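You operate a simulated robot arm through the tools that you are given. There is no shell and no other tool. Be economical: measure what you need, move in short steps, check, and stop when the job is done.

You are at the controls of a simulated robot arm. One attempt, no reset.

Task
Put one of the black blocks from the top of the trim bench on top of the door latch there.
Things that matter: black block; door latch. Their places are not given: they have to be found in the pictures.

Only the result counts: the job must be done as asked and must still hold three seconds after the hand-in. Knocking over, shifting, dropping, spilling or breaking anything else fails it.

Robot
A 7-joint arm with a two-finger parallel gripper, fixed in place. Base frame: the origin is at the foot of the arm, x ahead of it, y to its left, z up; the work surface is at about z = 0. Units: m, degrees, N and s.
With the tool pointing down near the work surface it reaches from about 0.22 to 0.58 m from the base axis. Its first joint turns from -66.0 to 66.0 degrees. Payload 2.5 kg.
The tool frame sits at the grasp point between the pads (the TCP): z along the fingers, y along the line on which they close. The tips reach 0.023 m beyond it. Largest opening 0.094 m; finger width 0.038, thickness 0.01; the body of the gripper, 0.054 by 0.096 m, starts 0.039 m behind the TCP.
Orientation is told as [roll, pitch, yaw] about the base's x, y, z axes, in that order, counted from this pose: with the fingers straight down and closing along the base's y, the tool's x points along the base's -x, its y along +y and its z along -z.

Tools
- The arm moves only by the tool arm_command. Its arguments are lists of equal length, an entry for each row: "delta_pos": the shift along the tool's x, y, z in units of 250 mm (1.0 is 250 mm), a list of three; "rot": the turn, a rotation vector about the tool's x, y, z in units of 180 degrees (1.0 is 180 degrees), a list of three; "hand": the finger opening in cm, from 0 to 9.4. In form: {"delta_pos": [[x, y, z], ...], "rot": [[ax, ay, az], ...], "hand": [hand, ...]}. A call has 1 to 8 rows; each row is the pose to reach, as a shift and turn from the pose commanded when the call began, along the tool's axes at that moment. A call with a number of a shift or a turn outside -1 to 1 is refused whole. A row lasts 0.2 s, in which the tool goes at most 0.05 m and 8.6 degrees; a call with a longer step from one row to the next is refused whole, and so is a gripper value outside its range. Where a pose cannot be reached the arm comes as near as it can. A force on the tool above 40 N (or 10 N above the force at the start of the call, whichever is more), or a blocked arm, ends the call early, and 0.2 s more pass. The fingers move at their own pace (about 0.108 m/s each) and stop on an object; they squeeze with about 32 N. The grip force told is the motor's: it shows also when the fingers shut on nothing. Time passes only in rows, and 0.2 s behind the last, so rows that repeat a pose let the fingers close. It gives the time, the measured TCP pose, the force on the tool (base axes), the opening and the grip force at its end, in the units of the frame above (readings bear some noise), and new pictures: "views" is both (left out), scene, wrist or none.
- Cameras (640 x 400 px; columns grow to the right, rows downward): "scene" is fixed at [0.1432, -0.4343, 0.5379]; the picture's right is [0.51, -0.86, 0.00], its down [-0.55, -0.33, -0.77] and it looks along [0.66, 0.39, -0.64] (base axes); focal length 355 px, centre (320, 200). "wrist" rides on the gripper at [-0.039, 0, -0.044] in the tool frame; the picture's right is [0.00, -1.00, 0.00], its down [0.97, 0.00, -0.24] and it looks along [0.24, 0.00, 0.97] (tool axes); focal length 218 px, centre (320, 200).
- probe_pixels(camera, pixels): for up to 12 pixels [column, row] of the newest picture of that camera ("zoom" is the newest enlarged one), the place [x, y, z] in the base frame of the surface seen there, good to about 0.003 m. It takes no simulated time.
- zoom(camera, box): a new picture of the part [left, top, right, bottom] of that camera's present view, enlarged. It takes no simulated time.
- finish_job(): hands the job in; it is judged then, once.

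Go step by step. Measure first, check grasps and placings, and put right what went wrong. The budget is 60 turns and 120 pictures, counting those below and the enlarged ones. Unless the task says otherwise, let go and move clear before handing in, and close with one line.

The tools are called after ">>>" as a command line: name --argument value ..., lists and objects as JSON in quotes. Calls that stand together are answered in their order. arm_command: Moves the arm, as the interface text tells. Its arguments: {"type":"object","properties":{"delta_pos":{"type":"array","items":{"type":"array","items":{"type":"number"}}},"rot":{"type":"array","items":{"type":"array","items":{"type":"number"}}},"hand":{"type":"array","items":{"type":"number"}},"views":{"type":"string","enum":["both","scene","wrist","none"]}},"required":["delta_pos","rot","hand"]} The other tools are called the same way: probe_pixels (camera, pixels) gives the place of the surface under pixels of a picture; zoom (camera, box) takes an enlarged picture of a part of a camera's view; finish_job () hands the job in.

At the start:

```text
t: 0.0
tcp_pos: [0.4494, -0.0501, 0.2246]
ee_rot: [0.0, 0.1, -0.1]
contact_force: [0.2, -0.4, 0.2]
finger_gap: 0.0942
finger_force: 0.0
```

scene: 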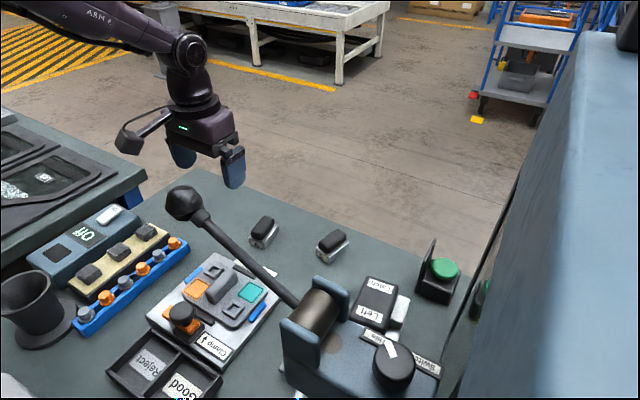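
wrist: 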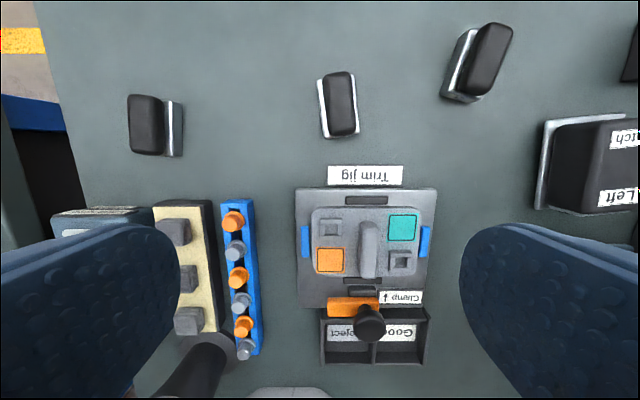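

The pictures show several black items: three at wrist (147,125), (340,103), (480,60), and a labelled one at scene (376,300). I'll zoom in to tell which are blocks and which is the latch.

>>> zoom --camera "scene" --box '[230, 190, 470, 340]'

>>> zoom --camera "wrist" --box '[400, 0, 640, 230]'

>>> zoom --camera "scene" --box '[270, 250, 450, 400]'

>>> zoom --camera "scene" --box '[0, 190, 240, 340]'

>>> zoom --camera "wrist" --box '[80, 40, 400, 240]'

```text
2.67 times, centred on (350, 265) of scene
```

zoom: 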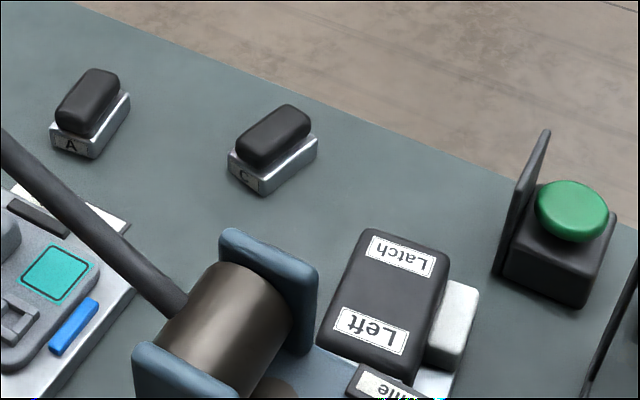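

```text
1.74 times, centred on (520, 115) of wrist
```

zoom: 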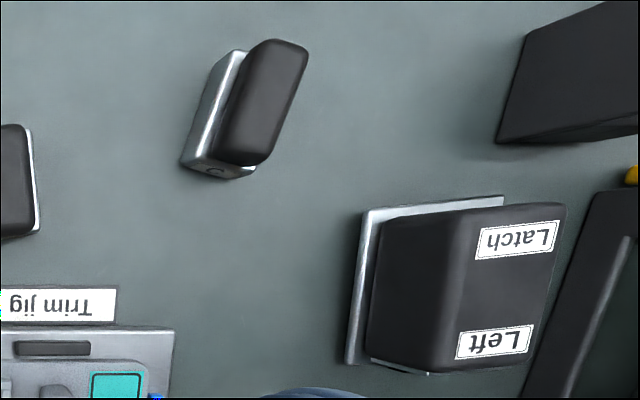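

```text
2.67 times, centred on (360, 325) of scene
```

zoom: 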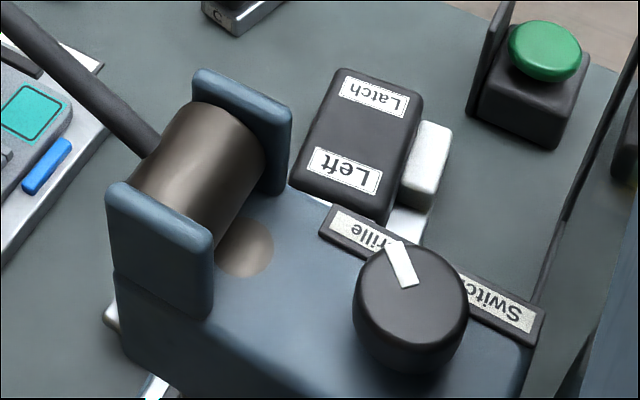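

```text
2.67 times, centred on (120, 265) of scene
```

zoom: 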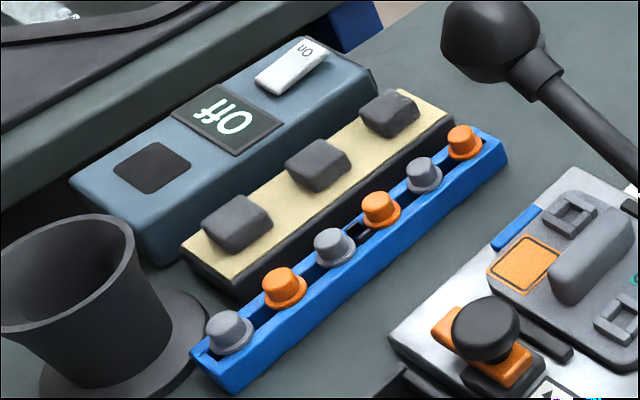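

```text
2.00 times, centred on (240, 140) of wrist
```

zoom: 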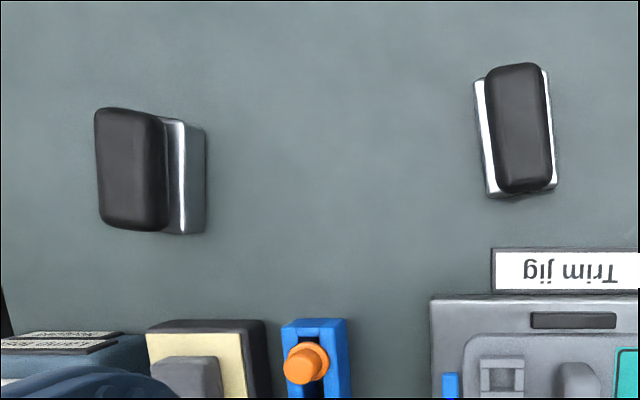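

Black blocks seem to be the three sitting on metal bases (A, C and a third one), and the latch is the box labelled "Left Latch". I'll probe them for places and heights.

>>> probe_pixels --camera "wrist" --pixels '[[130, 97], [162, 99], [134, 151], [162, 153], [146, 125], [175, 128], [340, 103], [325, 78], [352, 75], [333, 133], [357, 131], [322, 100]]'

>>> probe_pixels --camera "wrist" --pixels '[[488, 60], [495, 27], [510, 32], [480, 85], [496, 90], [462, 55], [590, 165], [560, 135], [625, 165], [580, 205], [543, 160], [608, 190]]'

>>> probe_pixels --camera "scene" --pixels '[[376, 298], [368, 279], [396, 288], [353, 315], [383, 328], [401, 310], [400, 330], [262, 227], [334, 240], [317, 300], [392, 360], [330, 258]]'

```text
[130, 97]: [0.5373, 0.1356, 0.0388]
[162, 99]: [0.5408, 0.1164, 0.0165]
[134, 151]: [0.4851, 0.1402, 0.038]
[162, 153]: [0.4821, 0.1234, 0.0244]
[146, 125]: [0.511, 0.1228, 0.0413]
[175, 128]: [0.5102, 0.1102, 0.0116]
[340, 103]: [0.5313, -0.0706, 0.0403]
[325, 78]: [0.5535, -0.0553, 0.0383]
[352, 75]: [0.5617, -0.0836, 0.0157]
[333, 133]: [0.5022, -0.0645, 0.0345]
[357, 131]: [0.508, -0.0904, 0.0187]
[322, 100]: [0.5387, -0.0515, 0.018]
```

```text
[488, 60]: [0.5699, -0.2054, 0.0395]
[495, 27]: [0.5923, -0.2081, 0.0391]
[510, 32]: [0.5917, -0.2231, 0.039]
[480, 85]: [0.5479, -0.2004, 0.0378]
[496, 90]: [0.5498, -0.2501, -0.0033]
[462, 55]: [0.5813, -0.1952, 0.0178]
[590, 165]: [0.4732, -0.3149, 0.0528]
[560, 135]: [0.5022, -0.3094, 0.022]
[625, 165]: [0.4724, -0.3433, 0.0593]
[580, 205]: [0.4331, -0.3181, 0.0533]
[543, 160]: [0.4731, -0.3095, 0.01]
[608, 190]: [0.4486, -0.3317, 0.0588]
```

```text
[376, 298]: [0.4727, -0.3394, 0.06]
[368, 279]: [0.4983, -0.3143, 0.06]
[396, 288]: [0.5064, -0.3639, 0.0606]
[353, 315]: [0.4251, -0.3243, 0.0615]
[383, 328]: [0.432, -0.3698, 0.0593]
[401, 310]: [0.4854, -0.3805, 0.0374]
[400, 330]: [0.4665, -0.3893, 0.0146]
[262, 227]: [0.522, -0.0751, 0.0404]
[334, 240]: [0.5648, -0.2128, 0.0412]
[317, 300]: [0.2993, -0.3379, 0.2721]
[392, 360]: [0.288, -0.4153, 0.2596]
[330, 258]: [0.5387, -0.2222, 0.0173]
```

Block A is centred near (0.531, -0.072) with its top at z≈0.040, and the latch top is about x 0.42–0.51, y -0.31…-0.37, z 0.06. The lever and machine may stand in the way, so I'll probe those.

>>> probe_pixels --camera "scene" --pixels '[[185, 200], [210, 225], [240, 253], [280, 290], [335, 292], [340, 330], [300, 340], [430, 370], [375, 345], [444, 268], [428, 265], [435, 288]]'

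>>> probe_pixels --camera "scene" --pixels '[[470, 280], [500, 200], [560, 200], [450, 360], [490, 290], [400, 345], [358, 312], [366, 280], [398, 287], [388, 331], [404, 298], [393, 338]]'

>>> zoom --camera "scene" --box '[340, 220, 500, 320]'

```text
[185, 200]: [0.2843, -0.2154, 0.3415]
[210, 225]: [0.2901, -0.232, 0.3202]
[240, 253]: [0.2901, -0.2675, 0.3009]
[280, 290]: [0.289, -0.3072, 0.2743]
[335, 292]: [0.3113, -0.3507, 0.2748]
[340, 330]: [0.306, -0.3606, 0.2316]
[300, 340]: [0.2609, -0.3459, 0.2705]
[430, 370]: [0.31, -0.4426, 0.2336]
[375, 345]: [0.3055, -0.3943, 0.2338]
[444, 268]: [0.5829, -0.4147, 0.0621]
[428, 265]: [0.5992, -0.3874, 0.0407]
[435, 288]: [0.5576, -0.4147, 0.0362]
```

```text
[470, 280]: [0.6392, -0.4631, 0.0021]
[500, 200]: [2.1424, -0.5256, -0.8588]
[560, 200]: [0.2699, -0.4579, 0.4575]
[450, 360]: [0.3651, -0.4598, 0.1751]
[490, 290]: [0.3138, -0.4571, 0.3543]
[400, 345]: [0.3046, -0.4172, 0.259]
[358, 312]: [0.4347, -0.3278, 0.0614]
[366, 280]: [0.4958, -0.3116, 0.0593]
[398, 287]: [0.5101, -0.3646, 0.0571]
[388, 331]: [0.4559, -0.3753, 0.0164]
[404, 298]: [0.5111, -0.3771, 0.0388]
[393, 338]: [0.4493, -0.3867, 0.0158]
```

```text
4.00 times, centred on (420, 270) of scene
```

zoom: 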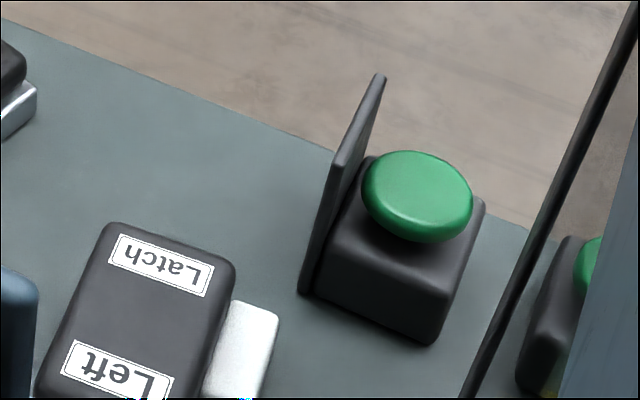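

The lever knob stands at (0.284, -0.215, 0.34), nearly on the line from the base to the latch, so the forearm could touch it. I'll probe the arm's own links for clearance.

>>> probe_pixels --camera "scene" --pixels '[[190, 50], [192, 70], [150, 40], [120, 30], [100, 20], [80, 20], [60, 8], [140, 52], [195, 95], [210, 130], [125, 140], [165, 205]]'

>>> probe_pixels --camera "scene" --pixels '[[170, 203], [185, 188], [200, 200], [180, 217], [190, 215], [203, 215]]'

```text
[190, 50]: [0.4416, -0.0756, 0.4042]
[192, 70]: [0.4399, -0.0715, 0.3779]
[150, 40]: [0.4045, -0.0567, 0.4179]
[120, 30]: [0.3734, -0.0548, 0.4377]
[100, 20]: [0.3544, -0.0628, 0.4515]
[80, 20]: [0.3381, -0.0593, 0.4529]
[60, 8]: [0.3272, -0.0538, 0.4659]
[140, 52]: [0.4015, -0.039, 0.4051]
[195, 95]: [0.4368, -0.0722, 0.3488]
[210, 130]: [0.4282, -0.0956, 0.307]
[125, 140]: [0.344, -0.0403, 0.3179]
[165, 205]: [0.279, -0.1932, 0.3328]
```

```text
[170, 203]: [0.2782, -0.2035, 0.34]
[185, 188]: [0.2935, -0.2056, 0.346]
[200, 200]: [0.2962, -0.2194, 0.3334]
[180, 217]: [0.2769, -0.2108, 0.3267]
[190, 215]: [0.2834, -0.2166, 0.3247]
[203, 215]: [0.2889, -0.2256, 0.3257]
```

The forearm rises toward the base but the margin over the knob (top z≈0.35) looks small at the latch. I'll first go empty-handed and high toward the latch, then measure the forearm there.

>>> arm_command --delta_pos '[[0, -0.16, -0.03], [0, -0.32, -0.06], [0, -0.48, -0.09], [0, -0.64, -0.12], [0, -0.8, -0.15], [0, -0.96, -0.18]]' --rot '[[0, 0, 0.033], [0, 0, 0.066], [0, 0, 0.1], [0, 0, 0.133], [0, 0, 0.166], [0, 0, 0.2]]' --hand '[9.4, 9.4, 9.4, 9.4, 9.4, 9.4]'

```text
t: 1.4
tcp_pos: [0.4525, -0.29, 0.2704]
ee_rot: [0.0, 0.0, -36.1]
contact_force: [-0.3, 0.5, 0.0]
finger_gap: 0.0941
finger_force: 0.1
```

scene: 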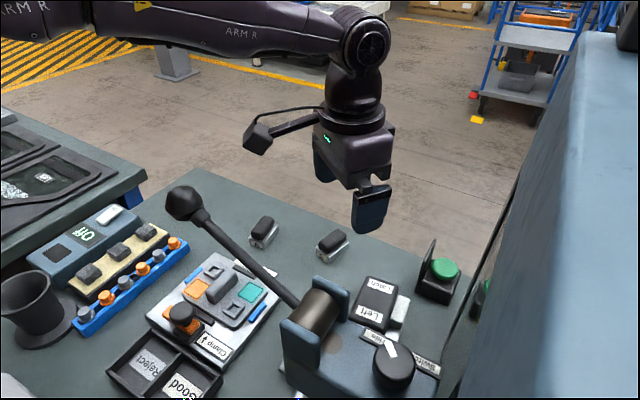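
wrist: 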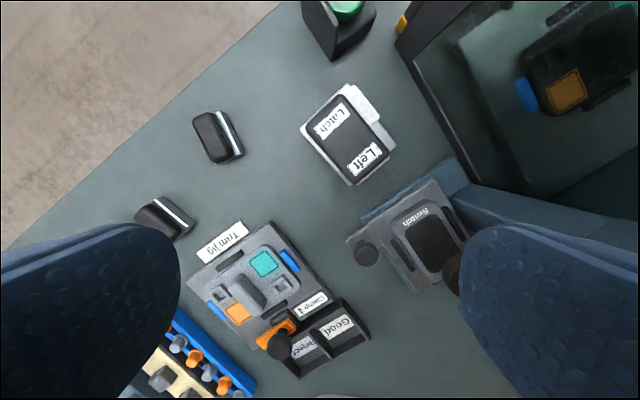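

From here the wrist view shows the latch at (348,138) and the machine foot around (410,240). I'll probe the underside of the forearm, the camera stalk and the machine.

>>> probe_pixels --camera "scene" --pixels '[[120, 35], [160, 40], [200, 46], [250, 53], [300, 54], [330, 62], [362, 45], [256, 150], [248, 135], [200, 20], [340, 90], [290, 125]]'

>>> probe_pixels --camera "wrist" --pixels '[[367, 250], [350, 238], [370, 215], [430, 185], [450, 170], [430, 240], [480, 200], [460, 270], [400, 45], [440, 120], [410, 290], [348, 138]]'

>>> zoom --camera "wrist" --box '[280, 70, 480, 300]'

```text
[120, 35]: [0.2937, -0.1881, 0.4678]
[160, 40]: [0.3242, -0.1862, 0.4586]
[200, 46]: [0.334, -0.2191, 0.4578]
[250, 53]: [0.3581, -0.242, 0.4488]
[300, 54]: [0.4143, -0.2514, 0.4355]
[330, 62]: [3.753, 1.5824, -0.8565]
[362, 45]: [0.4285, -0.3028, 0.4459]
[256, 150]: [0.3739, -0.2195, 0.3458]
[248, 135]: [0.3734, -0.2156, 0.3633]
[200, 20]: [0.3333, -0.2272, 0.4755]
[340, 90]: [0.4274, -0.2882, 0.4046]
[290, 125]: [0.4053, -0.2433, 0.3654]
```

```text
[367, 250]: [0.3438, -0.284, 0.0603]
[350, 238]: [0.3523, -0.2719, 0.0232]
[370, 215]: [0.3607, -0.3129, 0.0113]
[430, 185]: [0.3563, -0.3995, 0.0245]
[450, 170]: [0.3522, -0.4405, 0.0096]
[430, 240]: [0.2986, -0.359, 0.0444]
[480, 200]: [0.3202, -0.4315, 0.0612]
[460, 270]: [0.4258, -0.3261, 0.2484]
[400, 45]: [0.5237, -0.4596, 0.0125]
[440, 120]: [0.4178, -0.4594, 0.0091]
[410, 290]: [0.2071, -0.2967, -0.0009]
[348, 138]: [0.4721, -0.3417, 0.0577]
```

```text
1.74 times, centred on (380, 185) of wrist
```

zoom: 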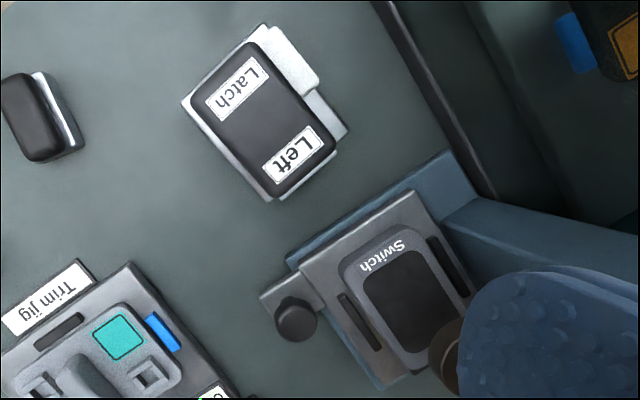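

The forearm underside is z≈0.46 now and would drop to about the knob's height at the latch. A lean of the wrist toward +y (a tilt about the closing axis, so a block stays flat) should clear it. I'll rehearse that empty, beginning with a turn to yaw -90.

>>> arm_command --delta_pos '[[0, 0, 0], [0, 0, 0], [0, 0, 0], [0, 0, 0], [0, 0, 0], [0, 0, 0], [0, 0, 0]]' --rot '[[0, 0, 0.043], [0, 0, 0.086], [0, 0, 0.129], [0, 0, 0.172], [0, 0, 0.215], [0, 0, 0.258], [0, 0, 0.3]]' --hand '[9.4, 9.4, 9.4, 9.4, 9.4, 9.4, 9.4]' --views "none"

>>> arm_command --delta_pos '[[0, 0, 0], [0, 0, 0], [0, 0, 0]]' --rot '[[0, -0.037, 0], [0, -0.074, 0], [0, -0.111, 0]]' --hand '[9.4, 9.4, 9.4]' --views "scene"

```text
t: 3.0
tcp_pos: [0.4498, -0.2891, 0.2699]
ee_rot: [-0.1, 0.0, -90.1]
contact_force: [1.0, -0.1, 0.5]
finger_gap: 0.0941
finger_force: 0.0
```

```text
t: 3.8
tcp_pos: [0.4502, -0.2907, 0.2702]
ee_rot: [0.1, -20.1, -89.9]
contact_force: [-0.2, 0.0, -0.6]
finger_gap: 0.0941
finger_force: 0.2
```

scene: 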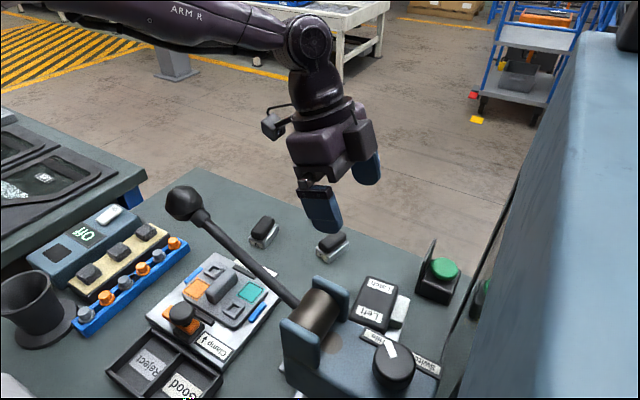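

The tilt works without trouble. I'll go over the latch and down part of the way, then measure the forearm again.

>>> arm_command --delta_pos '[[-0.014, 0.037, 0.119], [-0.027, 0.075, 0.237], [-0.041, 0.112, 0.356], [-0.041, 0.112, 0.356]]' --rot '[[0, 0, 0], [0, 0, 0], [0, 0, 0], [0, 0, 0]]' --hand '[9.4, 9.4, 9.4, 9.4]' --views "scene"

>>> probe_pixels --camera "scene" --pixels '[[160, 60], [200, 66], [240, 76], [160, 45], [200, 55], [240, 60]]'

```text
t: 4.8
tcp_pos: [0.4786, -0.3295, 0.1894]
ee_rot: [0.0, -20.0, -90.0]
contact_force: [0.5, 0.3, 0.1]
finger_gap: 0.0939
finger_force: 0.2
```

scene: 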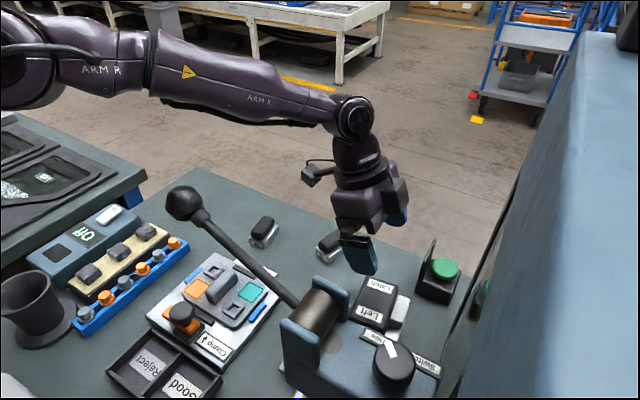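

```text
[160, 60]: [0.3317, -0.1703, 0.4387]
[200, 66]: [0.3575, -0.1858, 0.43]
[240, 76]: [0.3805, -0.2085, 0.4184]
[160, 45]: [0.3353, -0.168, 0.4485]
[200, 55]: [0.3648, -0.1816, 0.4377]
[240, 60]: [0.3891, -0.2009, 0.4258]
```

Forearm surfaces near the knob are still z≈0.43 and above. I'll go down another 60 mm and measure the underside.

>>> arm_command --delta_pos '[[0.041, 0, 0.113], [0.082, 0, 0.2256], [0.082, 0, 0.2256]]' --rot '[[0, 0, 0], [0, 0, 0], [0, 0, 0]]' --hand '[9.4, 9.4, 9.4]' --views "scene"

```text
t: 5.6
tcp_pos: [0.4775, -0.331, 0.1292]
ee_rot: [0.0, -20.1, -90.0]
contact_force: [-0.4, -0.1, 0.1]
finger_gap: 0.0939
finger_force: 0.1
```

scene: 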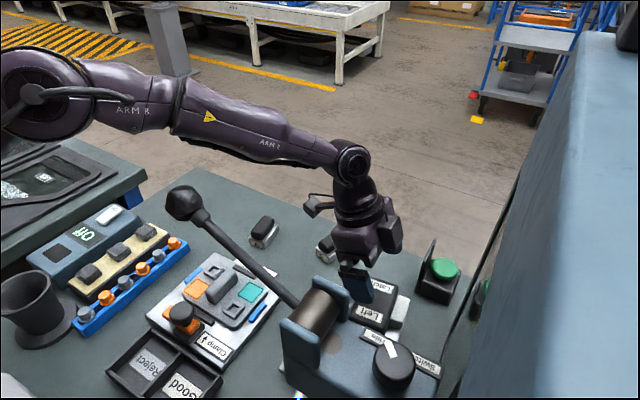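

>>> probe_pixels --camera "scene" --pixels '[[100, 128], [130, 130], [160, 125], [180, 135], [200, 143], [230, 155], [260, 162], [180, 110], [210, 118], [150, 100], [340, 250], [30, 95]]'

```text
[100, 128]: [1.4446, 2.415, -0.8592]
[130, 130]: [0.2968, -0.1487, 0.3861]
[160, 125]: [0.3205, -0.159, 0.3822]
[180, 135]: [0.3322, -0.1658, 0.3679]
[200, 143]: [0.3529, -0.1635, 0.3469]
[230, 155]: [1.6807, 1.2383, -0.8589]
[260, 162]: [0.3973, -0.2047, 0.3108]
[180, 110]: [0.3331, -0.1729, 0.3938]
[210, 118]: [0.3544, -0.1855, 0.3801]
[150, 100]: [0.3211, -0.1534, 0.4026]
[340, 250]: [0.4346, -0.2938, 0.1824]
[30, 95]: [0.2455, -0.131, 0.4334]
```

At TCP z=0.129 the forearm passes beside and above the knob ((0.297,-0.149,0.386) against knob (0.293,-0.20,0.346)), so the tilted approach clears. I'll now rise and go back toward block A, turning back.

>>> arm_command --delta_pos '[[-0.055, 0, -0.15], [-0.11, 0, -0.3], [-0.164, 0, -0.451], [0.005, 0, -0.513], [0.174, 0, -0.574], [0.343, 0, -0.636], [0.512, 0, -0.698]]' --rot '[[0, 0, 0], [0, 0, 0], [0, 0, 0], [0, 0, 0], [0, 0, 0], [0, 0, 0], [0, 0, 0]]' --hand '[9.4, 9.4, 9.4, 9.4, 9.4, 9.4, 9.4]' --views "none"

>>> arm_command --delta_pos '[[0, 0, 0], [0, 0, 0], [0, 0, 0], [0, 0, 0], [0, 0, 0], [0, 0, 0], [0, 0, 0], [0, 0, 0]]' --rot '[[-0.0161, 0, -0.0444], [-0.0323, 0, -0.0888], [-0.0484, 0, -0.1331], [-0.0646, 0, -0.1775], [-0.0807, 0, -0.2219], [-0.0969, 0, -0.2663], [-0.113, 0, -0.3106], [-0.1292, 0, -0.355]]' --hand '[9.4, 9.4, 9.4, 9.4, 9.4, 9.4, 9.4, 9.4]' --views "none"

>>> arm_command --delta_pos '[[0, 0, 0], [0, 0, 0], [0, 0, 0]]' --rot '[[-0.0139, 0, -0.0383], [-0.0279, 0, -0.0766], [-0.0418, 0, -0.1149]]' --hand '[9.4, 9.4, 9.4]' --views "wrist"

```text
t: 7.2
tcp_pos: [0.4771, -0.1476, 0.2516]
ee_rot: [0.1, -20.0, -90.1]
contact_force: [0.1, 0.0, -0.1]
finger_gap: 0.0937
finger_force: 0.1
```

```text
t: 9.0
tcp_pos: [0.4785, -0.15, 0.2484]
ee_rot: [0.0, -20.1, -21.9]
contact_force: [0.1, -0.7, -0.2]
finger_gap: 0.0937
finger_force: 0.0
```

```text
t: 9.8
tcp_pos: [0.479, -0.1485, 0.2494]
ee_rot: [0.0, -20.0, 0.2]
contact_force: [1.3, 0.5, -0.7]
finger_gap: 0.0941
finger_force: 0.0
```

wrist: 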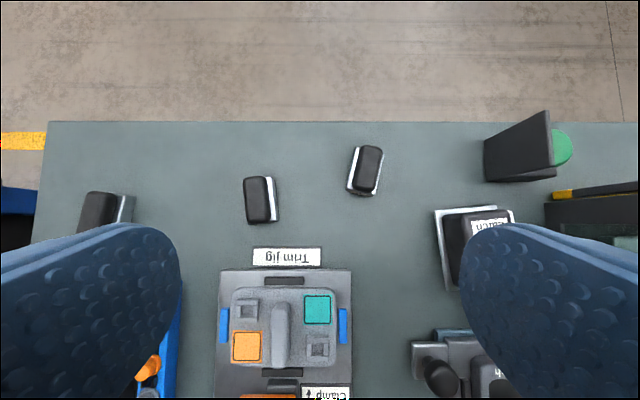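

Back at yaw 0, block A shows at wrist (259,200). I'll reduce the tilt to 15°, move over A at z≈0.12, and check the height of the jig under the camera stalk.

>>> arm_command --delta_pos '[[-0.003, 0.077, 0.14], [-0.007, 0.154, 0.28], [-0.01, 0.231, 0.42], [-0.014, 0.308, 0.559], [-0.014, 0.308, 0.559]]' --rot '[[0, 0.007, 0], [0, 0.014, 0], [0, 0.021, 0], [0, 0.0278, 0], [0, 0.0278, 0]]' --hand '[9.4, 9.4, 9.4, 9.4, 9.4]'

>>> zoom --camera "wrist" --box '[220, 60, 420, 260]'

>>> probe_pixels --camera "scene" --pixels '[[180, 310], [182, 322], [220, 288], [210, 300], [195, 288], [248, 290]]'

```text
t: 11.0
tcp_pos: [0.5296, -0.074, 0.1191]
ee_rot: [0.0, -15.0, 0.1]
contact_force: [-0.1, -0.1, 0.9]
finger_gap: 0.0938
finger_force: 0.0
```

scene: 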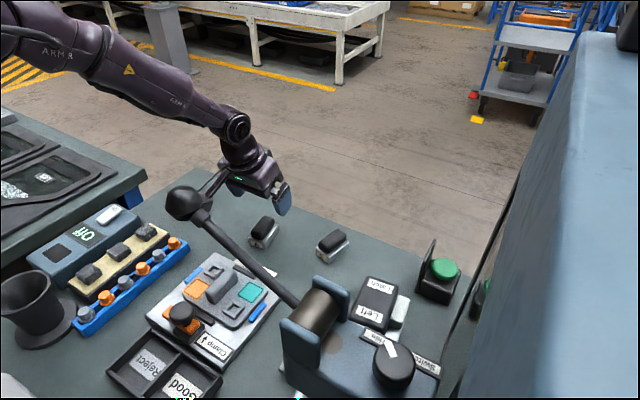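
wrist: 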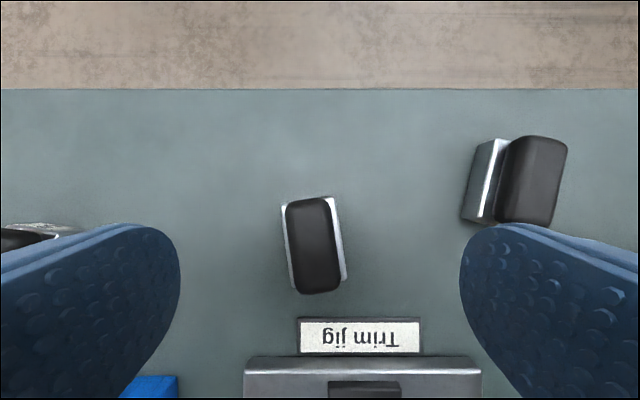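

```text
2.00 times, centred on (320, 160) of wrist
```

zoom: 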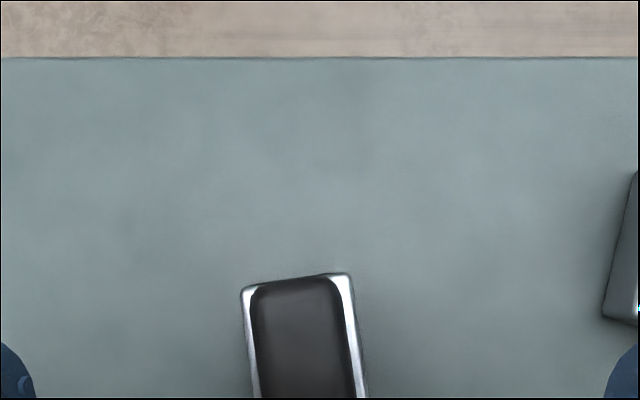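

```text
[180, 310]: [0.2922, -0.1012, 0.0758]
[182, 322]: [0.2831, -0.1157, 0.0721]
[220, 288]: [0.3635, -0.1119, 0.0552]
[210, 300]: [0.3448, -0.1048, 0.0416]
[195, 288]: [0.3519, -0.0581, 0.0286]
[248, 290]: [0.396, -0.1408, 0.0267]
```

The jig tops out at about 0.055 in the stalk's path, which is fine. Block A is at wrist (314,247), skewed a little; I'll probe its edges and the metal base.

>>> probe_pixels --camera "wrist" --pixels '[[293, 215], [326, 212], [300, 278], [334, 275], [310, 202], [318, 288], [314, 245], [286, 225], [336, 215], [344, 270], [292, 275], [330, 240]]'

>>> zoom --camera "wrist" --box '[260, 180, 370, 310]'

>>> zoom --camera "scene" --box '[230, 200, 300, 260]'

```text
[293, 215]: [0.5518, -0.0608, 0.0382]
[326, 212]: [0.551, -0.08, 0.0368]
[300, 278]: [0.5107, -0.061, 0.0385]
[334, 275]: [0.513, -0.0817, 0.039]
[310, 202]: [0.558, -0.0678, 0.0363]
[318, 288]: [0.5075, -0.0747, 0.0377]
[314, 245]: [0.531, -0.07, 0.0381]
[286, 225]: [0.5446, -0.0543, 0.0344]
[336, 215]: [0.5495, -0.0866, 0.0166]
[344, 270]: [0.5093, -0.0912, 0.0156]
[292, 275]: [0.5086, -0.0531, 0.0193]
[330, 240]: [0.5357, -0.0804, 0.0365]
```

```text
3.08 times, centred on (315, 245) of wrist
```

zoom: 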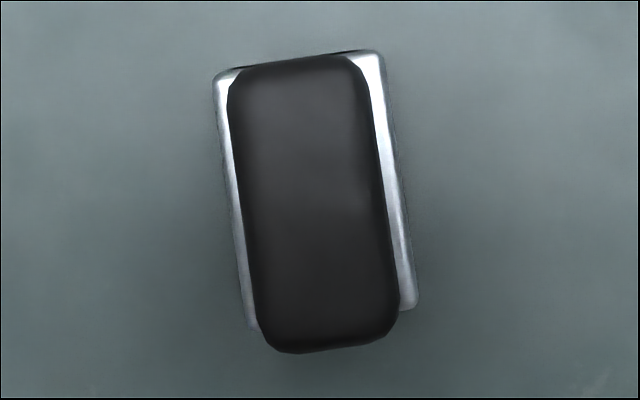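

```text
6.67 times, centred on (265, 230) of scene
```

zoom: 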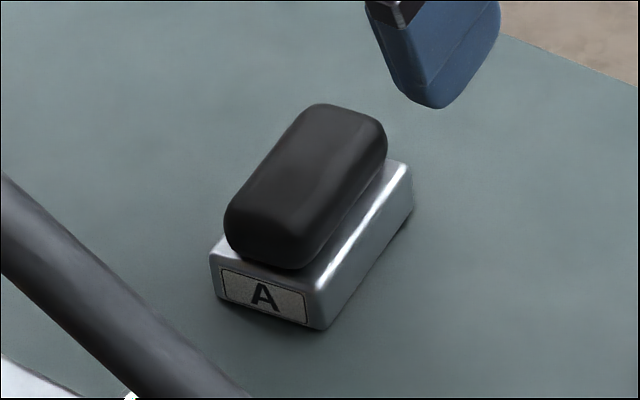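

Block A clearly rests on a wider metal base (top near z≈0.018), its long axis turned about +8°. I'll probe the base's top surface exactly so the finger tips stay above it.

>>> probe_pixels --camera "zoom" --pixels '[[370, 225], [400, 175], [395, 190], [345, 265], [320, 265], [225, 250], [232, 235], [270, 266], [385, 160], [300, 130], [320, 285], [240, 250]]'

```text
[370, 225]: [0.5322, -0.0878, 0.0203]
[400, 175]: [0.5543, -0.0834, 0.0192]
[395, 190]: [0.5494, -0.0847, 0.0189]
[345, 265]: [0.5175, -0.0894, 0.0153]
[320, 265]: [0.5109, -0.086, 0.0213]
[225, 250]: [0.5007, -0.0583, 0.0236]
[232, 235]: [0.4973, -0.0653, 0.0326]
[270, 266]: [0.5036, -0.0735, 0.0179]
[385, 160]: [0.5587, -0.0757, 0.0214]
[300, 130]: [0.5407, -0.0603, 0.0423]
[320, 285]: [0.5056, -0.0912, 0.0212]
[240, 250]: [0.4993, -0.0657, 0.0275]
```

Base top is z≈0.020 and the block spans 0.020–0.041, so the tips must stop at about 0.0225. I'll turn +8°, ease the tilt to 10° for better pad contact, and drop to z≈0.075.

>>> arm_command --delta_pos '[[0.026, 0.004, 0.084], [0.053, 0.008, 0.168], [0.053, 0.008, 0.168]]' --rot '[[-0.0058, 0.0139, -0.0215], [-0.0115, 0.0278, -0.0429], [-0.0115, 0.0278, -0.0429]]' --hand '[6, 6, 6]'

>>> zoom --camera "wrist" --box '[120, 200, 520, 400]'

>>> zoom --camera "scene" --box '[210, 180, 310, 260]'

```text
t: 11.8
tcp_pos: [0.527, -0.0722, 0.0748]
ee_rot: [0.4, -9.9, 8.0]
contact_force: [-0.3, 0.0, 0.0]
finger_gap: 0.06
finger_force: 0.0
```

scene: 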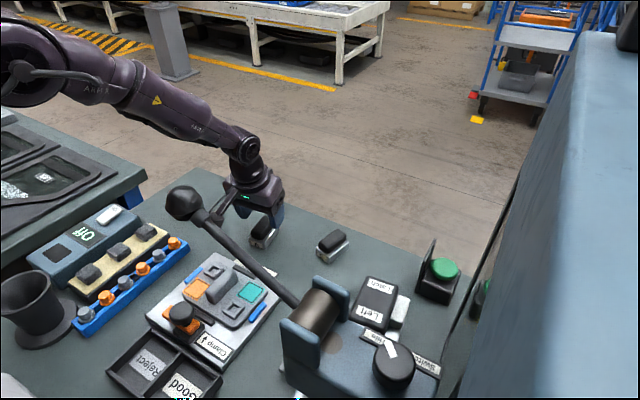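
wrist: 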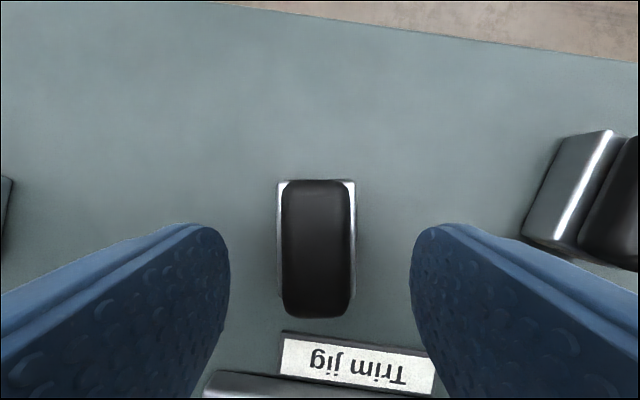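

```text
1.60 times, centred on (320, 300) of wrist
```

zoom: 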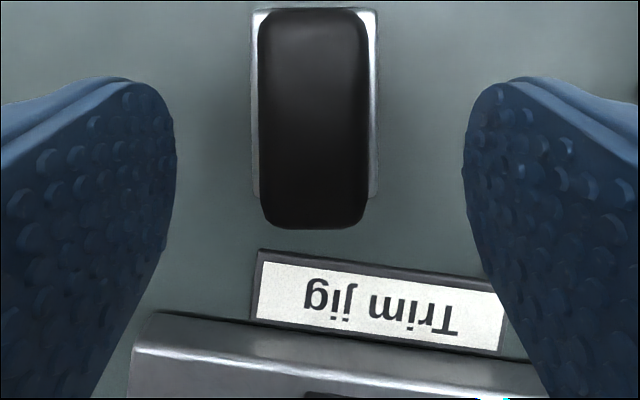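

```text
5.00 times, centred on (260, 220) of scene
```

zoom: 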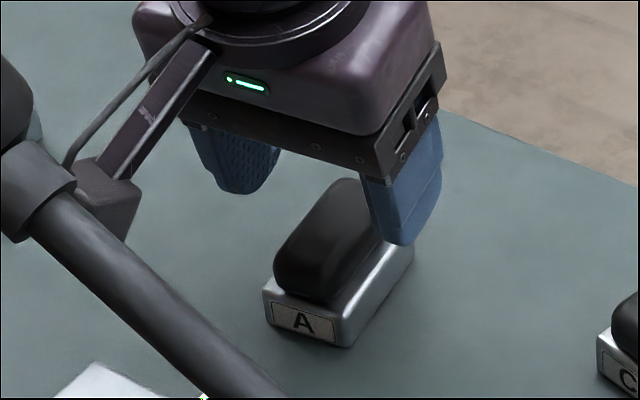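

Yaw is aligned and the block is centred between the pads (column 318 against mid 320). I'll go down 26 mm to z≈0.049 with the hand still open and check.

>>> arm_command --delta_pos '[[0.009, 0, 0.0512], [0.018, 0, 0.1024], [0.018, 0, 0.1024]]' --rot '[[0, 0, 0], [0, 0, 0], [0, 0, 0]]' --hand '[6, 6, 6]' --views "wrist"

>>> zoom --camera "scene" --box '[230, 195, 300, 255]'

```text
t: 12.6
tcp_pos: [0.5282, -0.0706, 0.0495]
ee_rot: [0.4, -10.0, 7.8]
contact_force: [0.4, -0.3, -0.2]
finger_gap: 0.0602
finger_force: 0.1
```

wrist: 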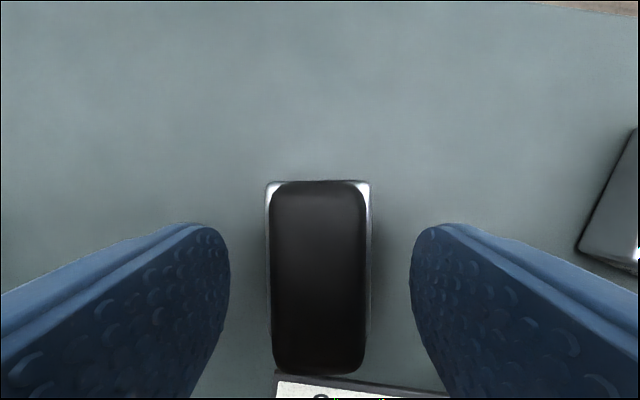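

```text
6.67 times, centred on (265, 225) of scene
```

zoom: 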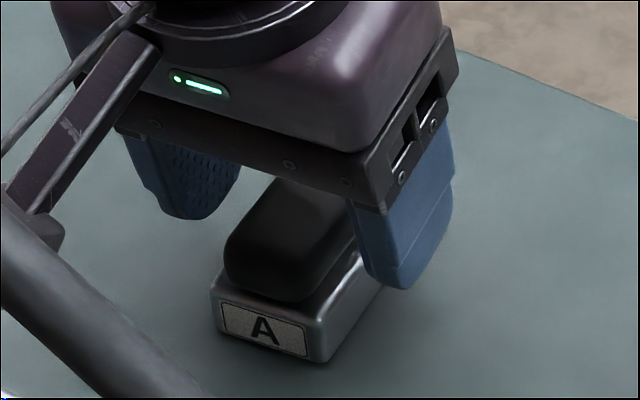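

Still centred; before closing I'll check the near finger tip's height.

>>> probe_pixels --camera "zoom" --pixels '[[400, 284], [385, 275], [420, 275], [410, 260]]'

```text
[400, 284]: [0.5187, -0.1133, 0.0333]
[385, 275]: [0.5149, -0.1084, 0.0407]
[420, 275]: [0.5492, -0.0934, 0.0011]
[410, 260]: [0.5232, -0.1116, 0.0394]
```

The tip looks rounded and a few millimetres high (≈0.03), so I'll go down 2 mm more and close.

>>> arm_command --delta_pos '[[0.0014, 0, 0.008], [0.0014, 0, 0.008], [0.0014, 0, 0.008], [0.0014, 0, 0.008], [0.0014, 0, 0.008]]' --rot '[[0, 0, 0], [0, 0, 0], [0, 0, 0], [0, 0, 0], [0, 0, 0]]' --hand '[6, 4, 2.2, 1.8, 1.8]' --views "wrist"

>>> zoom --camera "scene" --box '[230, 195, 300, 255]'

```text
t: 13.8
tcp_pos: [0.5285, -0.0715, 0.0477]
ee_rot: [0.5, -10.0, 8.0]
contact_force: [0.6, 0.2, 0.0]
finger_gap: 0.0301
finger_force: 31.7
```

wrist: 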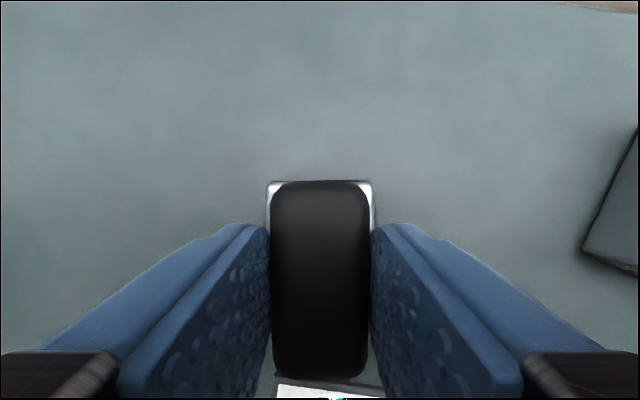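

```text
6.67 times, centred on (265, 225) of scene
```

zoom: 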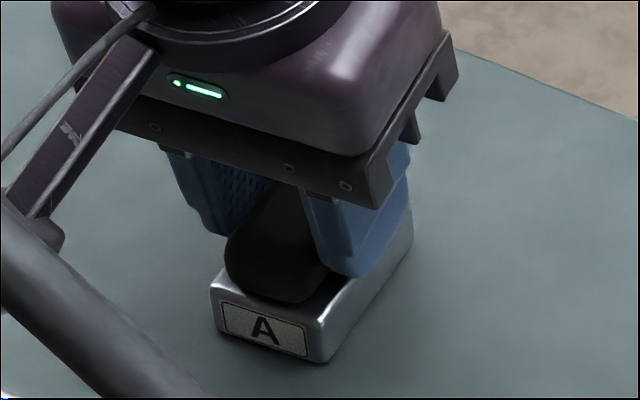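

The fingers stopped at 30 mm with 31.7 N on the black block, above the base. I'll lift 15 mm and check.

>>> arm_command --delta_pos '[[-0.0035, 0, -0.02], [-0.007, 0, -0.04], [-0.0104, 0, -0.059], [-0.0104, 0, -0.059]]' --rot '[[0, 0, 0], [0, 0, 0], [0, 0, 0], [0, 0, 0]]' --hand '[1.8, 1.8, 1.8, 1.8]' --views "wrist"

>>> zoom --camera "scene" --box '[230, 195, 300, 255]'

```text
t: 14.8
tcp_pos: [0.526, -0.07, 0.063]
ee_rot: [0.5, -10.1, 8.0]
contact_force: [0.2, -0.5, -2.6]
finger_gap: 0.0299
finger_force: 31.8
```

wrist: 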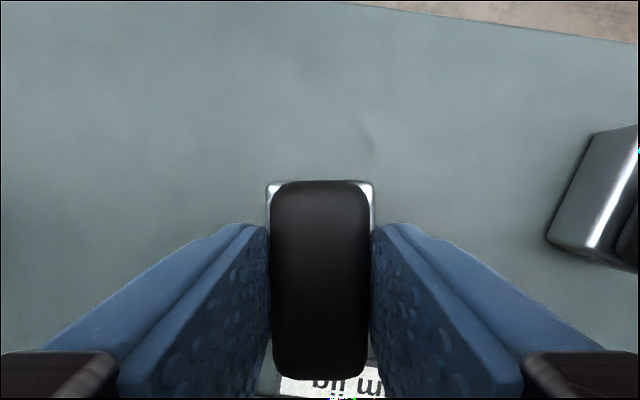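

```text
6.67 times, centred on (265, 225) of scene
```

zoom: 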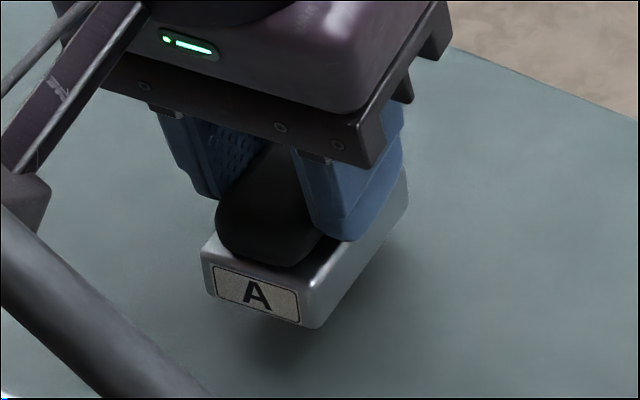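

Lifting shows the metal base and label A came up with the black part: the block is one piece (about 2.6 N), its underside 0.0477 below the TCP. The grip is steady, so I'll lift to z≈0.25 and turn 98° about the vertical.

>>> arm_command --delta_pos '[[-0.022, 0, -0.125], [-0.044, 0, -0.25], [-0.066, 0, -0.375], [-0.088, 0, -0.5], [-0.11, 0, -0.625], [-0.132, 0, -0.749]]' --rot '[[0, 0, 0], [0, 0, 0], [0, 0, 0], [0, 0, 0], [0, 0, 0], [0, 0, 0]]' --hand '[1.8, 1.8, 1.8, 1.8, 1.8, 1.8]' --views "none"

>>> arm_command --delta_pos '[[0, 0, 0], [0, 0, 0], [0, 0, 0], [0, 0, 0], [0, 0, 0], [0, 0, 0], [0, 0, 0]]' --rot '[[0.0068, 0, 0.0383], [0.0135, 0, 0.0766], [0.0203, 0, 0.1149], [0.0271, 0, 0.1531], [0.0338, 0, 0.1914], [0.0406, 0, 0.2297], [0.0474, 0, 0.268]]' --hand '[1.8, 1.8, 1.8, 1.8, 1.8, 1.8, 1.8]' --views "none"

>>> arm_command --delta_pos '[[0, 0, 0], [0, 0, 0], [0, 0, 0], [0, 0, 0], [0, 0, 0], [0, 0, 0], [0, 0, 0]]' --rot '[[0.0068, 0, 0.0383], [0.0135, 0, 0.0766], [0.0203, 0, 0.1149], [0.0271, 0, 0.1531], [0.0338, 0, 0.1914], [0.0406, 0, 0.2297], [0.0474, 0, 0.268]]' --hand '[1.8, 1.8, 1.8, 1.8, 1.8, 1.8, 1.8]'

```text
t: 16.2
tcp_pos: [0.5281, -0.0704, 0.2522]
ee_rot: [0.5, -10.0, 7.8]
contact_force: [0.1, -0.7, -2.2]
finger_gap: 0.0296
finger_force: 32.2
```

```text
t: 17.8
tcp_pos: [0.5275, -0.071, 0.2516]
ee_rot: [0.3, -9.7, -41.2]
contact_force: [-0.6, -0.8, -2.9]
finger_gap: 0.0299
finger_force: 31.9
```

```text
t: 19.4
tcp_pos: [0.528, -0.0727, 0.2529]
ee_rot: [0.0, -9.7, -90.2]
contact_force: [-0.1, 0.8, -2.0]
finger_gap: 0.0296
finger_force: 31.8
```

scene: 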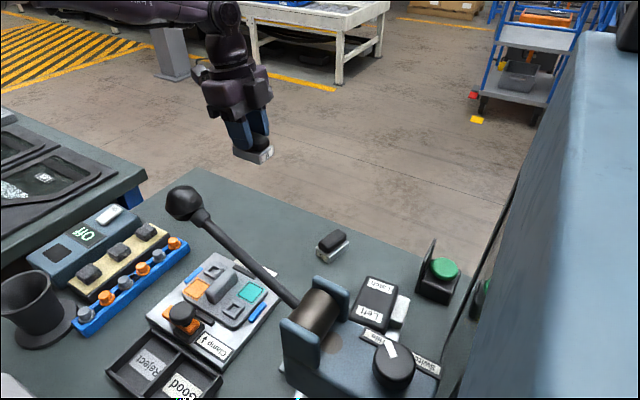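
wrist: 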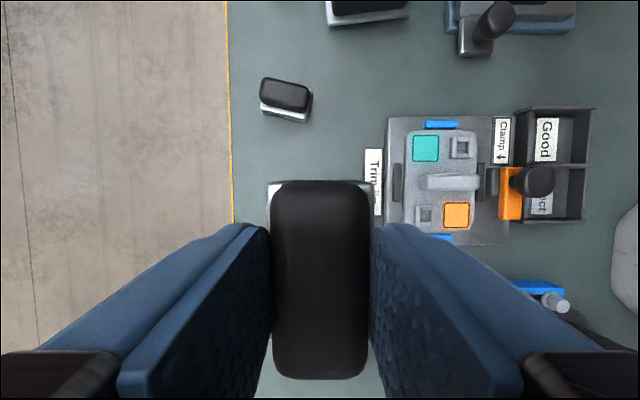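

The block is held level. I'll carry it across toward the latch at this height, then part-way down to z≈0.16.

>>> arm_command --delta_pos '[[-0.131, -0.04, 0.023], [-0.263, -0.08, 0.046], [-0.394, -0.12, 0.07], [-0.525, -0.16, 0.093], [-0.657, -0.2, 0.116], [-0.788, -0.24, 0.139]]' --rot '[[0, 0, 0], [0, 0, 0], [0, 0, 0], [0, 0, 0], [0, 0, 0], [0, 0, 0]]' --hand '[1.8, 1.8, 1.8, 1.8, 1.8, 1.8]' --views "none"

>>> arm_command --delta_pos '[[-0.049, 0, 0.1], [-0.098, 0, 0.2], [-0.146, 0, 0.3], [-0.195, 0, 0.4], [-0.195, 0, 0.4]]' --rot '[[0, 0, 0], [0, 0, 0], [0, 0, 0], [0, 0, 0], [0, 0, 0]]' --hand '[1.8, 1.8, 1.8, 1.8, 1.8]'

>>> zoom --camera "scene" --box '[320, 200, 440, 340]'

```text
t: 20.8
tcp_pos: [0.4667, -0.2726, 0.2514]
ee_rot: [0.0, -9.6, -89.9]
contact_force: [-0.4, 0.0, -2.9]
finger_gap: 0.0299
finger_force: 31.6
```

```text
t: 22.0
tcp_pos: [0.4685, -0.3392, 0.1585]
ee_rot: [-0.1, -9.7, -90.0]
contact_force: [0.2, -0.2, -2.7]
finger_gap: 0.0296
finger_force: 31.7
```

scene: 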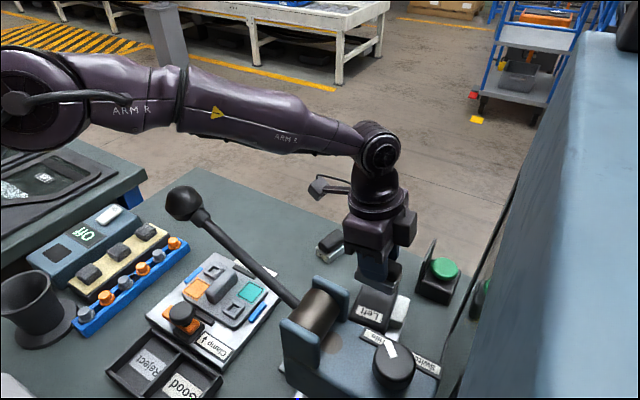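
wrist: 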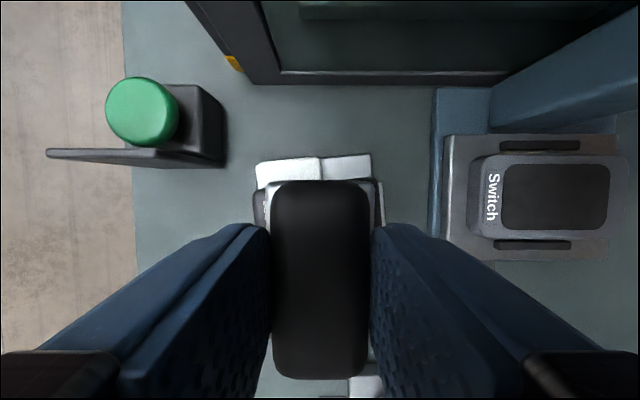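

```text
2.86 times, centred on (380, 270) of scene
```

zoom: 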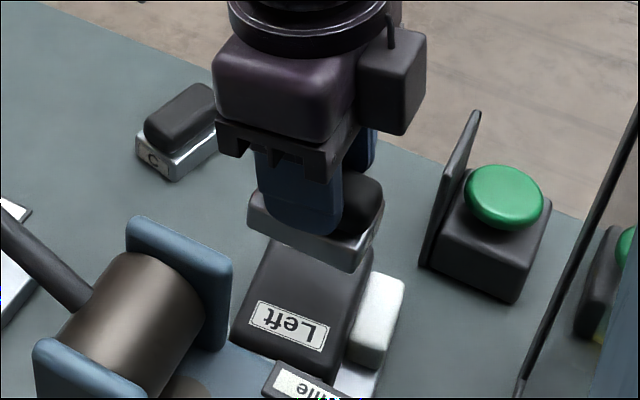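

The block hangs over the latch with its forearm well above the knob. I'll check the forearm height and descend to about 5 mm above the latch top.

>>> probe_pixels --camera "scene" --pixels '[[120, 128], [150, 128], [180, 130], [200, 135], [230, 144]]'

>>> arm_command --delta_pos '[[0.01, 0, 0.059], [0.021, 0, 0.118], [0.031, 0, 0.177], [0.031, 0, 0.177]]' --rot '[[0, 0, 0], [0, 0, 0], [0, 0, 0], [0, 0, 0]]' --hand '[1.8, 1.8, 1.8, 1.8]'

>>> zoom --camera "scene" --box '[320, 240, 440, 340]'

```text
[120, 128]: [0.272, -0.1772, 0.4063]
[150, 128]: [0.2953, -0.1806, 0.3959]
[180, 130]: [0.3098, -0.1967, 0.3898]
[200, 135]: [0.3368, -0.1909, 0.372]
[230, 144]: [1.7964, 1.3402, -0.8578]
```

```text
t: 23.0
tcp_pos: [0.468, -0.3373, 0.1163]
ee_rot: [-0.1, -9.7, -90.0]
contact_force: [-0.4, 0.4, -1.1]
finger_gap: 0.0298
finger_force: 31.8
```

scene: 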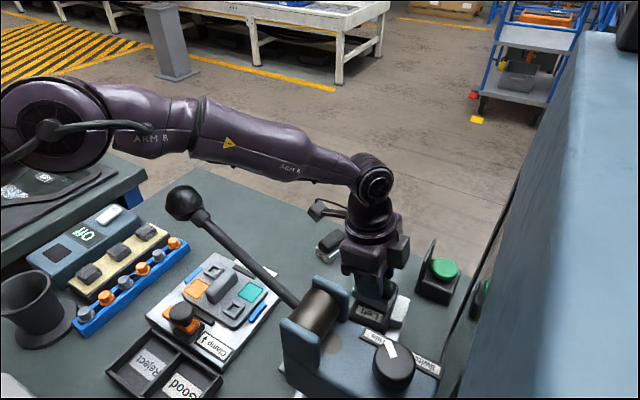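
wrist: 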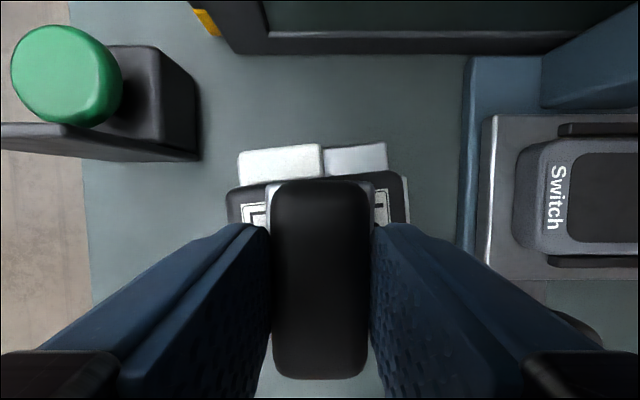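

```text
4.00 times, centred on (380, 290) of scene
```

zoom: 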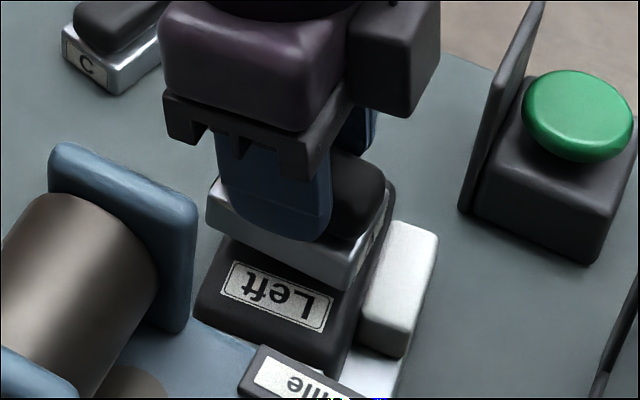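

The block is centred on the latch (latch edges at columns 228–408, block mid 320). I'll lower it slowly the last millimetres and watch the force.

>>> arm_command --delta_pos '[[0.001, 0, 0.007], [0.0025, 0, 0.014], [0.004, 0, 0.021], [0.005, 0, 0.028], [0.005, 0, 0.028]]' --rot '[[0, 0, 0], [0, 0, 0], [0, 0, 0], [0, 0, 0], [0, 0, 0]]' --hand '[1.8, 1.8, 1.8, 1.8, 1.8]' --views "none"

>>> zoom --camera "scene" --box '[320, 240, 440, 340]'

```text
t: 24.2
tcp_pos: [0.4687, -0.3369, 0.108]
ee_rot: [0.1, -9.7, -90.0]
contact_force: [0.2, 0.1, -2.9]
finger_gap: 0.03
finger_force: 31.6
```

```text
4.00 times, centred on (380, 290) of scene
```

zoom: 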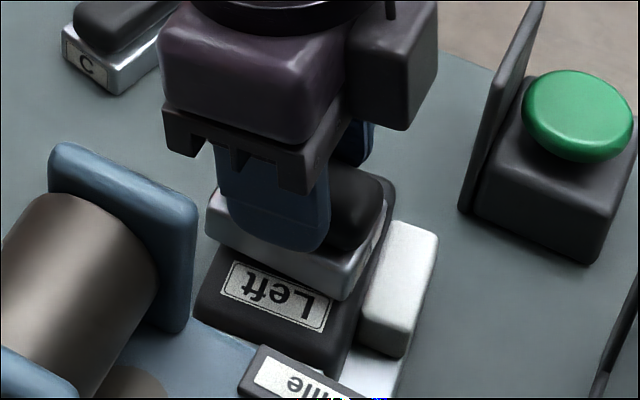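

Still full weight (-2.9 N), so not yet touching; I'll lower 2 mm more in small steps.

>>> arm_command --delta_pos '[[0.0007, 0, 0.004], [0.0014, 0, 0.008], [0.0014, 0, 0.008]]' --rot '[[0, 0, 0], [0, 0, 0], [0, 0, 0]]' --hand '[1.8, 1.8, 1.8]' --views "none"

```text
t: 25.0
tcp_pos: [0.4673, -0.3375, 0.1064]
ee_rot: [0.0, -9.7, -89.9]
contact_force: [0.4, 0.5, -2.9]
finger_gap: 0.0296
finger_force: 31.9
```

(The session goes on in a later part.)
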